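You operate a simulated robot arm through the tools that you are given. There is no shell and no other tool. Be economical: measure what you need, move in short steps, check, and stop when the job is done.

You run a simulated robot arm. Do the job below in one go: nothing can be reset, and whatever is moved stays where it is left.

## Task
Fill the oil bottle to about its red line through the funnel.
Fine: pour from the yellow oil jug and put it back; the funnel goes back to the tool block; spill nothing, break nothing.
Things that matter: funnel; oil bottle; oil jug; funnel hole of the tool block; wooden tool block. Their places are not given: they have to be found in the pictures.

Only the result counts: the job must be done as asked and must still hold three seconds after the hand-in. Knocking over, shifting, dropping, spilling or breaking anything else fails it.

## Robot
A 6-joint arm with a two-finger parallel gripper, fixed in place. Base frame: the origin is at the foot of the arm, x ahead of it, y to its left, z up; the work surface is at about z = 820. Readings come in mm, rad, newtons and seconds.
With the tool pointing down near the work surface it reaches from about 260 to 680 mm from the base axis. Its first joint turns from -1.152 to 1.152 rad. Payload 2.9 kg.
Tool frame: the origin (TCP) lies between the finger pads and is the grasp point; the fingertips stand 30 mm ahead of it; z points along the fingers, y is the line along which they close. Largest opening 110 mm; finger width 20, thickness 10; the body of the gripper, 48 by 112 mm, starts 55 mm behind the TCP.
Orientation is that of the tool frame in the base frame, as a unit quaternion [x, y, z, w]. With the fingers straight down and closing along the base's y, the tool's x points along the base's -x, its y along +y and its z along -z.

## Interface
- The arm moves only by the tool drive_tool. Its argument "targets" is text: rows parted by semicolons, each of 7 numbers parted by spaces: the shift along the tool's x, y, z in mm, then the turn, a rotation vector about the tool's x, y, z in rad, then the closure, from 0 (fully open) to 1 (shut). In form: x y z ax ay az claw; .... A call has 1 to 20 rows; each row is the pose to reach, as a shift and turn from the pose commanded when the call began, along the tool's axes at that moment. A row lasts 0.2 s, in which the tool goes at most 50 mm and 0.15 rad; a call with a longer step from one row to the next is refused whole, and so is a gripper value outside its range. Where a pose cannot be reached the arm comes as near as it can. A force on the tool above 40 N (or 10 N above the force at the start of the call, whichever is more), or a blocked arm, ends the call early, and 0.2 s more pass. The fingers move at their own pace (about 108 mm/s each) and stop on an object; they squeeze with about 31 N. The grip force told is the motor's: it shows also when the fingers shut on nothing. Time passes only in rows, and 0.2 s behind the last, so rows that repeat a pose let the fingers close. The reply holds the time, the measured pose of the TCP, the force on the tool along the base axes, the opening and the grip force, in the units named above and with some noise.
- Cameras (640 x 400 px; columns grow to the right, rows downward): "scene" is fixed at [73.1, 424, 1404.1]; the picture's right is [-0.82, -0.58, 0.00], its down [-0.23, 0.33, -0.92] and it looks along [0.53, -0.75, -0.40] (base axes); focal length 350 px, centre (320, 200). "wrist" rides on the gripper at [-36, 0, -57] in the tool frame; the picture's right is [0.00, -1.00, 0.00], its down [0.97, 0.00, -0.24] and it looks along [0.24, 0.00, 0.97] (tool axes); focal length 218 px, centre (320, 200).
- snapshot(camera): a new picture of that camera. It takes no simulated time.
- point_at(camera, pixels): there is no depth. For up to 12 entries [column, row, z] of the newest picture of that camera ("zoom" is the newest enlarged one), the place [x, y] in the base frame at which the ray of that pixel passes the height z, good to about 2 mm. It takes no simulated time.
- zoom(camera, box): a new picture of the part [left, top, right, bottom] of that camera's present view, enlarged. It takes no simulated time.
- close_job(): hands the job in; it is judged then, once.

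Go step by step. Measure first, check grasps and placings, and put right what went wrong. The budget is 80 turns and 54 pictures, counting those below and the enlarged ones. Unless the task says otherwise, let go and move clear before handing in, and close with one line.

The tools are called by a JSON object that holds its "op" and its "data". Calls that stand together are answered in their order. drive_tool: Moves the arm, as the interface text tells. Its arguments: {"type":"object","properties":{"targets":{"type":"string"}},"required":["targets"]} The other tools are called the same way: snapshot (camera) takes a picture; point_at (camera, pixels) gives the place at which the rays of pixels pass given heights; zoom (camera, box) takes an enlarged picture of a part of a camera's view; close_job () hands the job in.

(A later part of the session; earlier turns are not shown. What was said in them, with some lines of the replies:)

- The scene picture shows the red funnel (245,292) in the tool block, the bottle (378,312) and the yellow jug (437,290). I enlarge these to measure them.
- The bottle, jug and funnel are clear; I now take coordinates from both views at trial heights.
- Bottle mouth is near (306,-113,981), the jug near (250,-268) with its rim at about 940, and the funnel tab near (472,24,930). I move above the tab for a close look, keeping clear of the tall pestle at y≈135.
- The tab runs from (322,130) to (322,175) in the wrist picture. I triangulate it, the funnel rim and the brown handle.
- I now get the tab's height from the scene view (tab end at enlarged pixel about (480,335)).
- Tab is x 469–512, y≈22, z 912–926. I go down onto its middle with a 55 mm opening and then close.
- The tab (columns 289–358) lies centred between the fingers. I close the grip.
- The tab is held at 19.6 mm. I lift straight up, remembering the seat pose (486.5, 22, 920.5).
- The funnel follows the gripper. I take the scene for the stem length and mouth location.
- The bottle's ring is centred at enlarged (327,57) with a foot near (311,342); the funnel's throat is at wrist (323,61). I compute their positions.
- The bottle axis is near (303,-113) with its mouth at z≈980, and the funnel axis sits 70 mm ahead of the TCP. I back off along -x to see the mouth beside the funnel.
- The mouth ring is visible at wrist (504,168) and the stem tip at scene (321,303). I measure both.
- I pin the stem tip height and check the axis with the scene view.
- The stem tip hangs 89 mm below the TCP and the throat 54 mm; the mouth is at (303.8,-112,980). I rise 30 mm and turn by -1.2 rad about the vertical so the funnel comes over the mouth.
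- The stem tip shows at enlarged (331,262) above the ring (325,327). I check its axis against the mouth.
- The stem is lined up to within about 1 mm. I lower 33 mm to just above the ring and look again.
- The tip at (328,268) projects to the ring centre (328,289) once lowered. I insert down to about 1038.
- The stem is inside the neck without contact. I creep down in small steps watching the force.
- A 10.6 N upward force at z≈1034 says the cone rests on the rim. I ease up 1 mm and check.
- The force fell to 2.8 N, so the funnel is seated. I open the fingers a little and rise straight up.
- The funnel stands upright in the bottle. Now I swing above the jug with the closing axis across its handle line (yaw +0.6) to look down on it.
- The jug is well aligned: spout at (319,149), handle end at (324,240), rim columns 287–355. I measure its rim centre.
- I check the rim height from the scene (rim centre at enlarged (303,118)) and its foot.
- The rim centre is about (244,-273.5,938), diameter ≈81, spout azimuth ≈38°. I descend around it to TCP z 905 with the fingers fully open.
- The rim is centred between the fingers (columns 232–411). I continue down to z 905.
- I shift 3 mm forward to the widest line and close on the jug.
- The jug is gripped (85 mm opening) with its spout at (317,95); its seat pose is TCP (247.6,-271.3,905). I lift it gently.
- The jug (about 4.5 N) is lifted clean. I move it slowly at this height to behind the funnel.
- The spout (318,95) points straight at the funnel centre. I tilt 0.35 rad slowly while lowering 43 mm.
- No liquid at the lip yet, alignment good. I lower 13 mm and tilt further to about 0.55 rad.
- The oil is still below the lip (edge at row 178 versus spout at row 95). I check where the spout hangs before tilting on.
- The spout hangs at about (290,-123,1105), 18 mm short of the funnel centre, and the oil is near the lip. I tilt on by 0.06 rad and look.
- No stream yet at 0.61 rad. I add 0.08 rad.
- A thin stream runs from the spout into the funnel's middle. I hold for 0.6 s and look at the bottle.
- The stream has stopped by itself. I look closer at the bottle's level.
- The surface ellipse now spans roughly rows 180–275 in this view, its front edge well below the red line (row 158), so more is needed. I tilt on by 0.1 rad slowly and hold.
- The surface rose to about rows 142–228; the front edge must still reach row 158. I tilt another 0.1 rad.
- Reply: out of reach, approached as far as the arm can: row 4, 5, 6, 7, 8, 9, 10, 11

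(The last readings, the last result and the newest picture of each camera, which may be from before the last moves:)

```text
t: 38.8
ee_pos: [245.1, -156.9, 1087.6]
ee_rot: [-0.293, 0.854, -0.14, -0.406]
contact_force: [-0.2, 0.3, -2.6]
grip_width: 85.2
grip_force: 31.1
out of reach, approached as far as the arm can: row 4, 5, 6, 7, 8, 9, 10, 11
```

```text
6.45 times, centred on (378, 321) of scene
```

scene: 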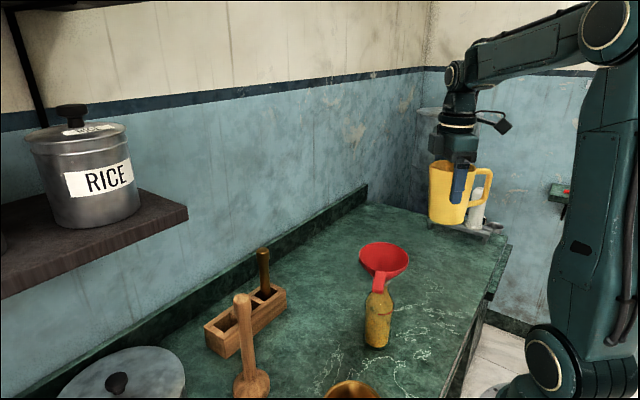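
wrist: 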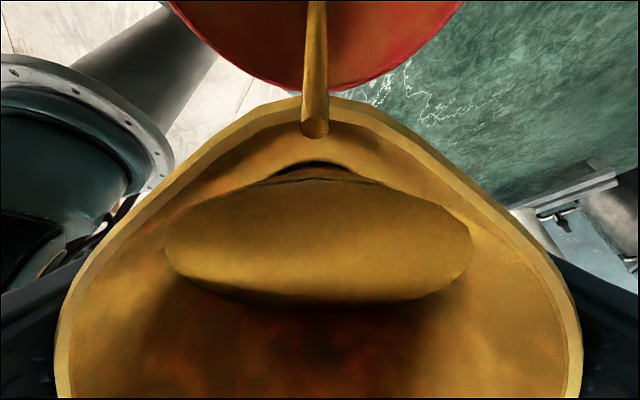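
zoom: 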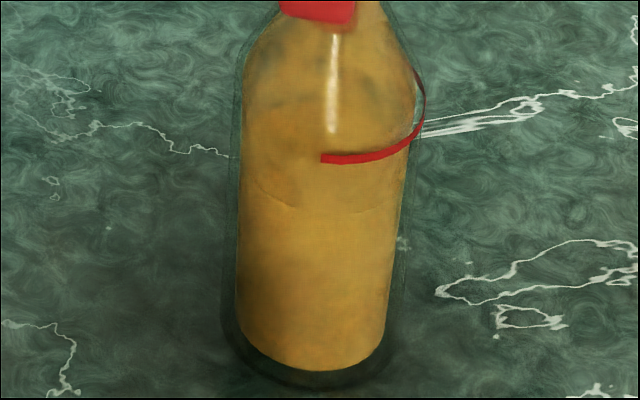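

The arm hit its reach limit while tilting (TCP drifted 8 mm), and the surface is now about rows 108–208. I turn the jug 0.3 rad about the vertical around its spout to get a more sideways, reachable tilt.

{"op": "drive_tool", "data": {"targets": "-0.3 -3 -0.4 0.047 0 -0.038 1; -0.6 -6 -0.7 0.093 0 -0.076 1; -0.9 -9 -1.1 0.14 0 -0.113 1; -1.2 -12 -1.4 0.186 0 -0.151 1; -1.4 -14.8 -1.7 0.233 0 -0.189 1; -1.4 -14.8 -1.7 0.233 0 -0.189 1"}}

{"op": "snapshot", "data": {"camera": "scene"}}

```text
t: 40.2
ee_pos: [256.2, -166.3, 1087.8]
ee_rot: [-0.417, 0.8, -0.199, -0.382]
contact_force: [-0.2, 0.2, -3.5]
grip_width: 85.0
grip_force: 31.3
```

```text
11 pictures are left
```

scene: 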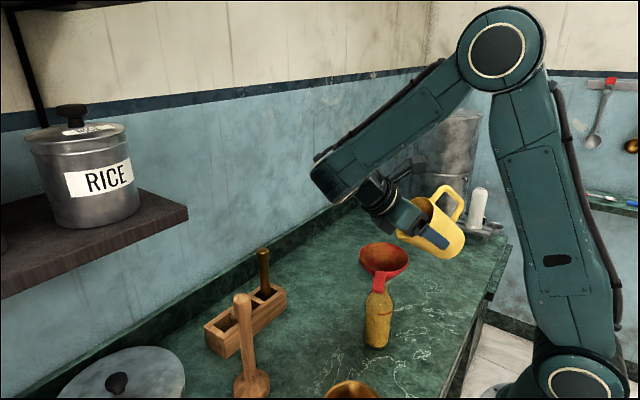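

The turn was reached with tilt kept (0.89 rad); the spout is 8 mm off laterally. I correct that, rise 6 mm, and tilt 0.1 rad more.

{"op": "drive_tool", "data": {"targets": "2.5 -4 -2 0 0 0 1; 4.7 -8 -3.8 0 0 0 1; 4.7 -8 -3.8 0 0.02 0 1; 4.7 -8 -3.8 0 0.04 0 1; 4.7 -8 -3.8 0 0.06 0 1; 4.7 -8 -3.8 0 0.08 0 1; 4.7 -8 -3.8 0 0.1 0 1; 4.7 -8 -3.8 0 0.1 0 1; 4.7 -8 -3.8 0 0.1 0 1; 4.7 -8 -3.8 0 0.1 0 1; 4.7 -8 -3.8 0 0.1 0 1; 4.7 -8 -3.8 0 0.1 0 1; 4.7 -8 -3.8 0 0.1 0 1; 4.7 -8 -3.8 0 0.1 0 1"}}

{"op": "zoom", "data": {"camera": "scene", "box": [350, 290, 406, 352]}}

```text
t: 43.2
ee_pos: [262.5, -171.7, 1094.0]
ee_rot: [-0.407, 0.781, -0.22, -0.421]
contact_force: [0.6, 0.7, -2.3]
grip_width: 84.9
grip_force: 31.1
```

```text
6.45 times, centred on (378, 321) of scene
```

zoom: 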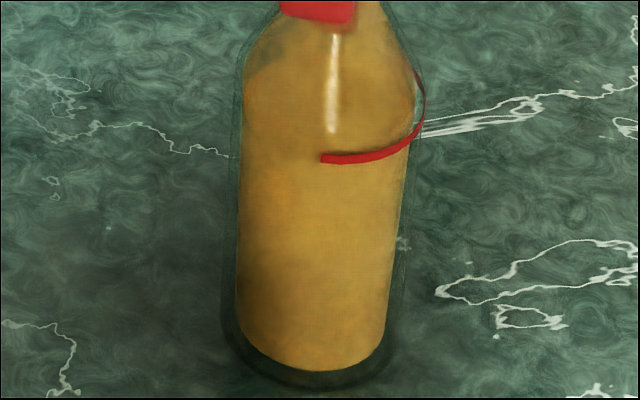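

The surface's back edge is now near row 72 and its front edge about at the red line. I tilt back 0.25 rad to stop the flow, then check after draining.

{"op": "drive_tool", "data": {"targets": "0 0 0 0 -0.04 0 1; 0 0 0 0 -0.1 0 1; 0 0 0 0 -0.17 0 1; 0 0 0 0 -0.25 0 1; 0 0 0 0 -0.25 0 1; 0 0 0 0 -0.25 0 1; 0 0 0 0 -0.25 0 1"}}

{"op": "zoom", "data": {"camera": "scene", "box": [358, 292, 398, 332]}}

```text
t: 44.8
ee_pos: [263.4, -171.7, 1094.6]
ee_rot: [-0.431, 0.827, -0.168, -0.321]
contact_force: [0.7, 0.3, -3.4]
grip_width: 85.0
grip_force: 31.1
```

```text
10.00 times, centred on (378, 312) of scene
```

zoom: 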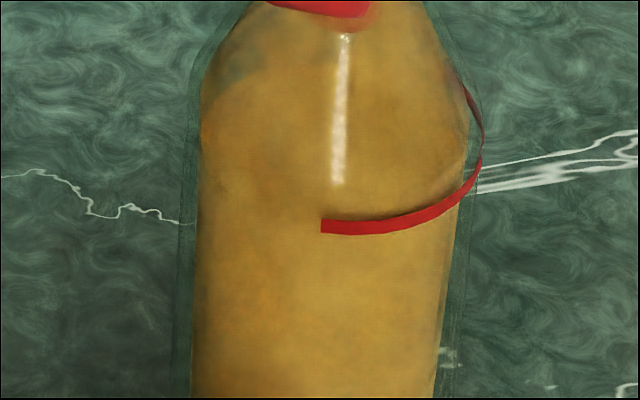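

The front edge lies at the red line (enlarged row ≈215 versus the line at 226). I rise 60 mm and bring the jug upright over the funnel.

{"op": "drive_tool", "data": {"targets": "3 0 -3.5 0 -0.03 0 1; 9 0 -10 0 -0.08 0 1; 16 0 -17.5 0 -0.14 0 1; 23 0 -25 0 -0.2 0 1; 30 0 -33 0 -0.26 0 1; 36 0 -39.5 0 -0.32 0 1; 40.5 0 -44.2 0 -0.38 0 1; 40.5 0 -44.2 0 -0.44 0 1; 40.5 0 -44.2 0 -0.5 0 1; 40.5 0 -44.2 0 -0.56 0 1; 40.5 0 -44.2 0 -0.62 0 1; 40.5 0 -44.2 0 -0.68 0 1; 40.5 0 -44.2 0 -0.72 0 1; 40.5 0 -44.2 0 -0.7415 0 1; 40.5 0 -44.2 0 -0.7415 0 1"}}

```text
t: 48.0
ee_pos: [263.0, -172.1, 1153.6]
ee_rot: [-0.462, 0.887, 0.001, 0.001]
contact_force: [0.0, 0.2, -2.7]
grip_width: 84.9
grip_force: 30.9
```

The jug is upright again. I move it back above its seat (247.6,-271.3), undoing the 0.30 rad turn.

{"op": "drive_tool", "data": {"targets": "2.7 -1.3 0 0 0 0.01 1; 9 -4.4 0 0 0 0.03 1; 18 -8.9 0 0 0 0.06 1; 29.7 -14.6 0 0 0 0.1 1; 42.3 -20.8 0 0 0 0.14 1; 55 -27 0 0 0 0.185 1; 67.6 -33.2 0 0 0 0.225 1; 78.4 -38.5 0 0 0 0.26 1; 85.6 -42.1 0 0 0 0.285 1; 89.2 -43.9 0 0 0 0.298 1; 90.1 -44.3 0 0 0 0.301 1; 90.1 -44.3 0 0 0 0.301 1"}}

```text
t: 50.6
ee_pos: [247.4, -270.9, 1154.1]
ee_rot: [-0.324, 0.946, 0.0, 0.001]
contact_force: [-0.4, -0.2, -1.8]
grip_width: 84.7
grip_force: 30.8
```

Back above the seat. I lower 242 mm smoothly, stopping about 6 mm short.

{"op": "drive_tool", "data": {"targets": "0 0 4 0 0 0 1; 0 0 14 0 0 0 1; 0 0 30 0 0 0 1; 0 0 50 0 0 0 1; 0 0 70 0 0 0 1; 0 0 90 0 0 0 1; 0 0 110 0 0 0 1; 0 0 130 0 0 0 1; 0 0 150 0 0 0 1; 0 0 170 0 0 0 1; 0 0 190 0 0 0 1; 0 0 208 0 0 0 1; 0 0 222 0 0 0 1; 0 0 232 0 0 0 1; 0 0 238 0 0 0 1; 0 0 242 0 0 0 1; 0 0 242 0 0 0 1"}}

{"op": "zoom", "data": {"camera": "scene", "box": [350, 240, 490, 340]}}

```text
t: 54.2
ee_pos: [247.9, -270.0, 912.3]
ee_rot: [-0.324, 0.946, 0.0, 0.0]
contact_force: [-0.4, -0.9, -2.5]
grip_width: 84.9
grip_force: 30.9
```

```text
4.00 times, centred on (420, 290) of scene
```

zoom: 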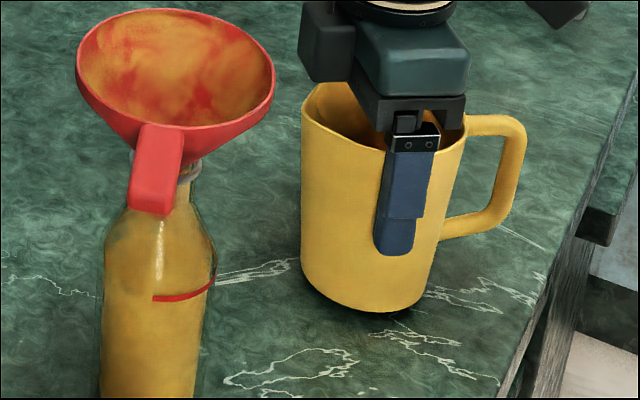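

The jug hangs just above the counter, level. I lower the rest in 1.5 mm steps.

{"op": "drive_tool", "data": {"targets": "0 0 1.5 0 0 0 1; 0 0 3 0 0 0 1; 0 0 4.5 0 0 0 1; 0 0 6 0 0 0 1; 0 0 6 0 0 0 1"}}

```text
t: 55.4
ee_pos: [247.5, -269.7, 906.3]
ee_rot: [-0.324, 0.946, 0.0, 0.001]
contact_force: [0.1, -1.1, -1.6]
grip_width: 84.9
grip_force: 30.9
```

{"op": "drive_tool", "data": {"targets": "0 0 0.8 0 0 0 1; 0 0 1.6 0 0 0 1; 0 0 1.6 0 0 0 1"}}

```text
t: 56.2
ee_pos: [249.4, -271.7, 904.7]
ee_rot: [-0.323, 0.946, 0.0, 0.001]
contact_force: [-0.3, 6.6, 21.9]
grip_width: 85.0
grip_force: 31.0
```

Contact with the counter (22 N). I ease off 0.7 mm, open, and rise.

{"op": "drive_tool", "data": {"targets": "0 0 -0.7 0 0 0 1; 0 0 -0.7 0 0 0 0.2; 0 0 -0.7 0 0 0 0.1; 0 0 -0.7 0 0 0 0; 0 0 -0.7 0 0 0 0; 0 0 -0.7 0 0 0 0; 0 0 -20 0 0 0 0; 0 0 -50 0 0 0 0; 0 0 -90 0 0 0 0; 0 0 -130 0 0 0 0; 0 0 -175 0 0 0 0; 0 0 -220 0 0 0 0; 0 0 -260 0 0 0 0; 0 0 -260 0 0 0 0"}}

{"op": "zoom", "data": {"camera": "scene", "box": [340, 235, 490, 355]}}

```text
t: 59.2
ee_pos: [246.3, -272.6, 1165.7]
ee_rot: [-0.324, 0.946, 0.0, 0.001]
contact_force: [0.4, 0.3, 0.0]
grip_width: 109.9
grip_force: 0.1
```

```text
3.33 times, centred on (415, 295) of scene
```

zoom: 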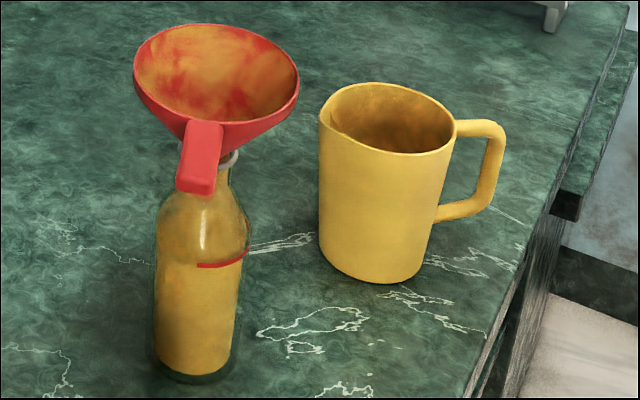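

The jug is back, nothing spilt. I return above the funnel tab with the former yaw (-1.2 rad).

{"op": "drive_tool", "data": {"targets": "-12.6 12.1 0 0 0 0.145 0; -25.2 24.2 0 0 0 0.29 0.1; -37.8 36.3 0 0 0 0.435 0.2; -50.5 48.5 0 0 0 0.58 0.3; -63 60.6 0 0 0 0.725 0.4; -75.7 72.7 0 0 0 0.87 0.5; -88.3 84.8 0 0 0 1.015 0.6; -100.9 96.9 0 0 0 1.16 0.6; -113.5 109 0 0 0 1.305 0.6; -126 121 0 0 0 1.45 0.6; -138.8 133.3 0 0 0 1.595 0.6; -151.4 145.4 0 0 0 1.74 0.6; -164 157.5 0 0 0 1.86 0.6; -164 157.5 0 0 0 1.86 0.6"}}

{"op": "snapshot", "data": {"camera": "wrist"}}

```text
t: 62.2
ee_pos: [280.8, -45.7, 1165.0]
ee_rot: [0.565, 0.825, 0.001, 0.0]
contact_force: [-0.1, -0.5, -0.2]
grip_width: 43.9
grip_force: 0.1
```

```text
6 pictures are left
```

wrist: 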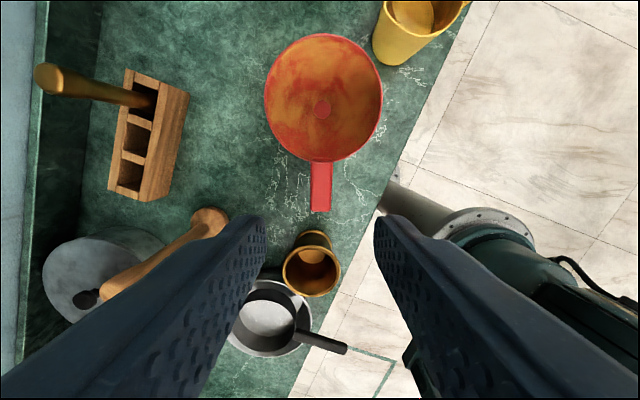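

The funnel stands as left, tab centred at column 320. I check the tab's position before descending.

{"op": "point_at", "data": {"camera": "wrist", "pixels": [[320, 211, 1025], [320, 211, 1040], [321, 163, 1040], [264, 96, 1040], [382, 96, 1040]]}}

{"op": "drive_tool", "data": {"targets": "0 0 40 0 0 0 0.6; 0 0 80 0 0 0 0.6; 0 0 105 0 0 0 0.6; 0 0 120 0 0 0 0.6; 0 0 131 0 0 0 0.6; 0 0 131 0 0 0 0.6"}}

{"op": "snapshot", "data": {"camera": "wrist"}}

```text
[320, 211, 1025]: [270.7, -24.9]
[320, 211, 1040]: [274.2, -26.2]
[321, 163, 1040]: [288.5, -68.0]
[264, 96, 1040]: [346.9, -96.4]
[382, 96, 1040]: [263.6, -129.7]
```

```text
t: 63.6
ee_pos: [281.5, -44.5, 1033.0]
ee_rot: [0.566, 0.825, 0.001, 0.001]
contact_force: [0.0, -0.2, -0.5]
grip_width: 44.0
grip_force: 0.0
```

```text
5 pictures are left
```

wrist: 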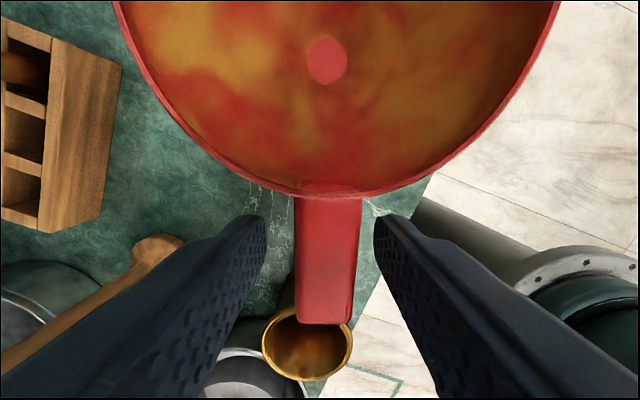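

The tab sits about 5 mm lower and 1.7 mm right of the earlier held position (end at row 325, centre column 326). I adjust by that and close.

{"op": "drive_tool", "data": {"targets": "0 -1.7 2.5 0 0 0 0.6; 0 -1.7 5 0 0 0 0.6; 0 -1.7 5 0 0 0 0.75; 0 -1.7 5 0 0 0 1; 0 -1.7 5 0 0 0 1; 0 -1.7 5 0 0 0 1"}}

{"op": "snapshot", "data": {"camera": "wrist"}}

```text
t: 65.0
ee_pos: [278.0, -45.3, 1028.1]
ee_rot: [0.565, 0.825, 0.001, -0.001]
contact_force: [-1.0, 0.5, 0.4]
grip_width: 19.1
grip_force: 30.6
```

```text
4 pictures are left
```

wrist: 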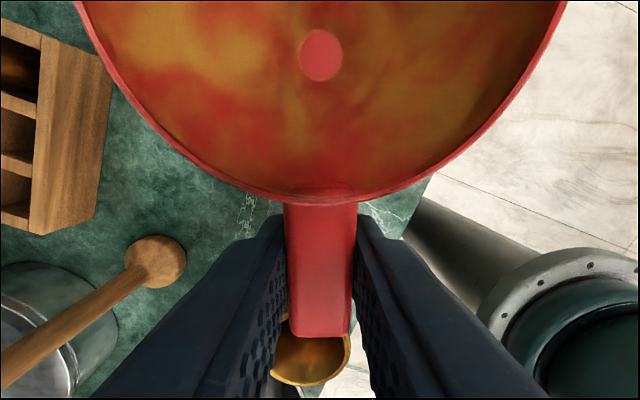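

The tab is held (19.1 mm). I lift slowly out of the bottle.

{"op": "drive_tool", "data": {"targets": "0 0 -4 0 0 0 1; 0 0 -10 0 0 0 1; 0 0 -20 0 0 0 1; 0 0 -32 0 0 0 1; 0 0 -46 0 0 0 1; 0 0 -60 0 0 0 1; 0 0 -60 0 0 0 1; 0 0 -60 0 0 0 1; 0 0 -60 0 0 0 1; 0 0 -60 0 0 0 1; 0 0 -80 0 0 0 1; 0 0 -105 0 0 0 1; 0 0 -130 0 0 0 1; 0 0 -130 0 0 0 1"}}

{"op": "zoom", "data": {"camera": "scene", "box": [310, 180, 470, 352]}}

```text
t: 68.0
ee_pos: [277.6, -45.1, 1157.1]
ee_rot: [0.565, 0.825, 0.002, 0.0]
contact_force: [-0.2, 0.3, -0.6]
grip_width: 19.4
grip_force: 30.8
```

```text
2.33 times, centred on (390, 266) of scene
```

zoom: 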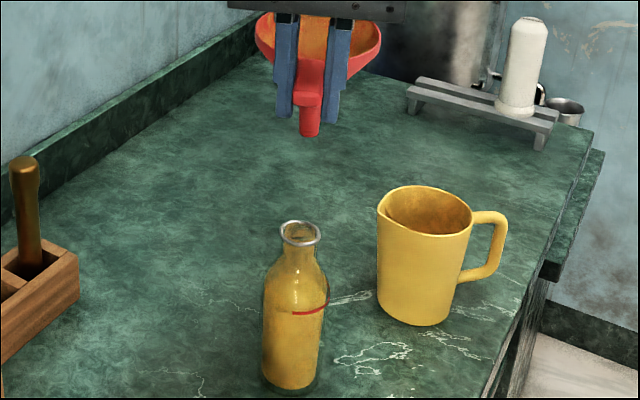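

The bottle stays upright and clean. I carry the funnel back over the block, undoing the turn.

{"op": "drive_tool", "data": {"targets": "-1.4 20.1 0 0 0 -0.11 1; -2.8 40.3 0 0 0 -0.22 1; -4.2 60.4 0 0 0 -0.33 1; -5.6 80.5 0 0 0 -0.44 1; -7 100.7 0 0 0 -0.55 1; -8.3 120.8 0 0 0 -0.66 1; -9.7 141 0 0 0 -0.77 1; -11.1 161 0 0 0 -0.88 1; -12.5 181.2 0 0 0 -0.99 1; -13.9 201.4 0 0 0 -1.1 1; -15.3 221.5 0 0 0 -1.2 1; -15.3 221.5 0 0 0 -1.2 1"}}

```text
t: 70.6
ee_pos: [491.9, 19.1, 1159.1]
ee_rot: [-0.001, 1.0, 0.001, 0.0]
contact_force: [0.5, 0.5, -0.7]
grip_width: 19.3
grip_force: 31.3
```

I pitch the tool 0.065 rad to make the funnel upright and lower to just above the block.

{"op": "drive_tool", "data": {"targets": "0 0 20 0 0.03 0 1; 0 0 50 0 0.065 0 1; 0 0 85 0 0.065 0 1; 0 0 120 0 0.065 0 1; 0 0 150 0 0.065 0 1; 0 0 172 0 0.065 0 1; 0 0 178 0 0.065 0 1; 0 0 178 0 0.065 0 1"}}

{"op": "zoom", "data": {"camera": "scene", "box": [195, 255, 305, 355]}}

```text
t: 72.4
ee_pos: [492.7, 19.1, 980.8]
ee_rot: [0.001, 0.999, 0.0, -0.032]
contact_force: [-0.5, 0.5, -1.0]
grip_width: 19.6
grip_force: 31.1
```

```text
4.00 times, centred on (250, 305) of scene
```

zoom: 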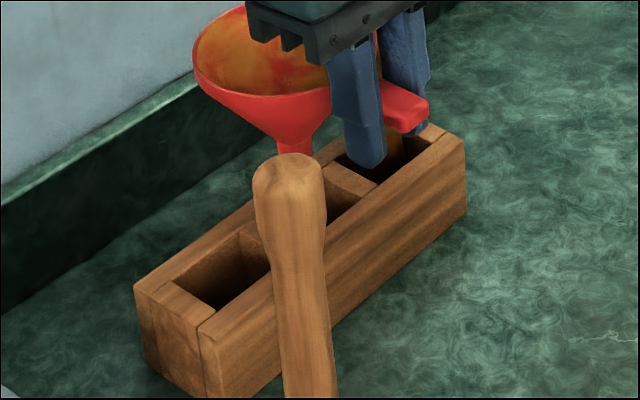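

The stem hangs over the middle slot (partly hidden by the pestle). I correct 2.5 mm in x and 1.5 mm in y, then lower 48 mm.

{"op": "drive_tool", "data": {"targets": "2.5 1.5 0 0 0 0 1; 1.9 1.5 10 0 0 0 1; 1.2 1.5 20 0 0 0 1; 0.5 1.5 30 0 0 0 1; -0.1 1.5 40 0 0 0 1; -0.6 1.5 48 0 0 0 1; -0.6 1.5 48 0 0 0 1"}}

```text
t: 74.0
ee_pos: [488.3, 22.2, 933.8]
ee_rot: [0.0, 0.999, 0.001, -0.033]
contact_force: [-0.4, -0.2, -0.4]
grip_width: 19.2
grip_force: 30.6
```

No contact so far. I creep down in 2 mm steps.

{"op": "drive_tool", "data": {"targets": "-0.1 0 2 0 0 0 1; -0.3 0 4 0 0 0 1; -0.4 0 6 0 0 0 1; -0.5 0 8 0 0 0 1; -0.6 0 10 0 0 0 1; -0.6 0 10 0 0 0 1"}}

```text
t: 75.4
ee_pos: [489.2, 21.2, 923.3]
ee_rot: [0.002, 0.999, 0.001, -0.033]
contact_force: [-0.2, -0.5, 0.0]
grip_width: 19.0
grip_force: 31.5
```

{"op": "drive_tool", "data": {"targets": "-0.1 0 1.5 0 0 0 1; -0.2 0 3 0 0 0 1; -0.2 0 3 0 0 0 1"}}

```text
t: 76.2
ee_pos: [488.2, 21.0, 920.5]
ee_rot: [0.001, 1.0, 0.0, -0.031]
contact_force: [0.6, -1.4, 3.1]
grip_width: 19.3
grip_force: 31.8
```

{"op": "drive_tool", "data": {"targets": "-0.1 0 1 0 0 0 1; -0.1 0 1.5 0 0 0 1; -0.1 0 1.5 0 0 0 1"}}

```text
t: 77.0
ee_pos: [489.6, 21.9, 919.8]
ee_rot: [0.002, 1.0, 0.001, -0.03]
contact_force: [2.9, -4.4, 7.7]
grip_width: 19.2
grip_force: 31.4
```

Contact builds at the former seat height (919.8; 7.7 N), so the funnel is seated. I ease 0.5 mm, open, and rise along the base vertical.

{"op": "drive_tool", "data": {"targets": "0 0 -0.5 0 0 0 1; 0 0 -0.5 0 0 0 0.78; 0 0 -0.5 0 0 0 0.55; 0 0 -0.5 0 0 0 0.55; 1.3 0 -20 0 0 0 0.55; 3.2 0 -50 0 0 0 0.55; 5.8 0 -90 0 0 0 0.55; 8.4 0 -130 0 0 0 0.55; 11.5 0 -175 0 0 0 0.55; 11.5 0 -175 0 -0.065 0 0.55"}}

{"op": "snapshot", "data": {"camera": "scene"}}

```text
t: 79.2
ee_pos: [490.1, 21.5, 1094.3]
ee_rot: [0.0, 1.0, 0.0, 0.001]
contact_force: [-0.6, -0.4, 0.5]
grip_width: 49.6
grip_force: 0.1
```

```text
1 pictures are left
```

scene: 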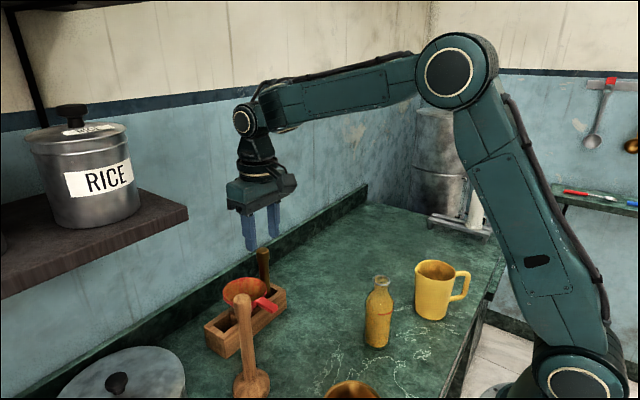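

The scene shows the funnel back in the block (245,292), the bottle filled and upright (378,310), the jug in its old place (437,288) and the gripper clear. I hand in.

{"op": "close_job", "data": {}}

```text
The job is handed in.
```

The oil bottle is filled to about its red line, judged from enlarged pictures. The jug is back in its place, the funnel is back in the middle hole of the tool block, and I saw no spill in the pictures.
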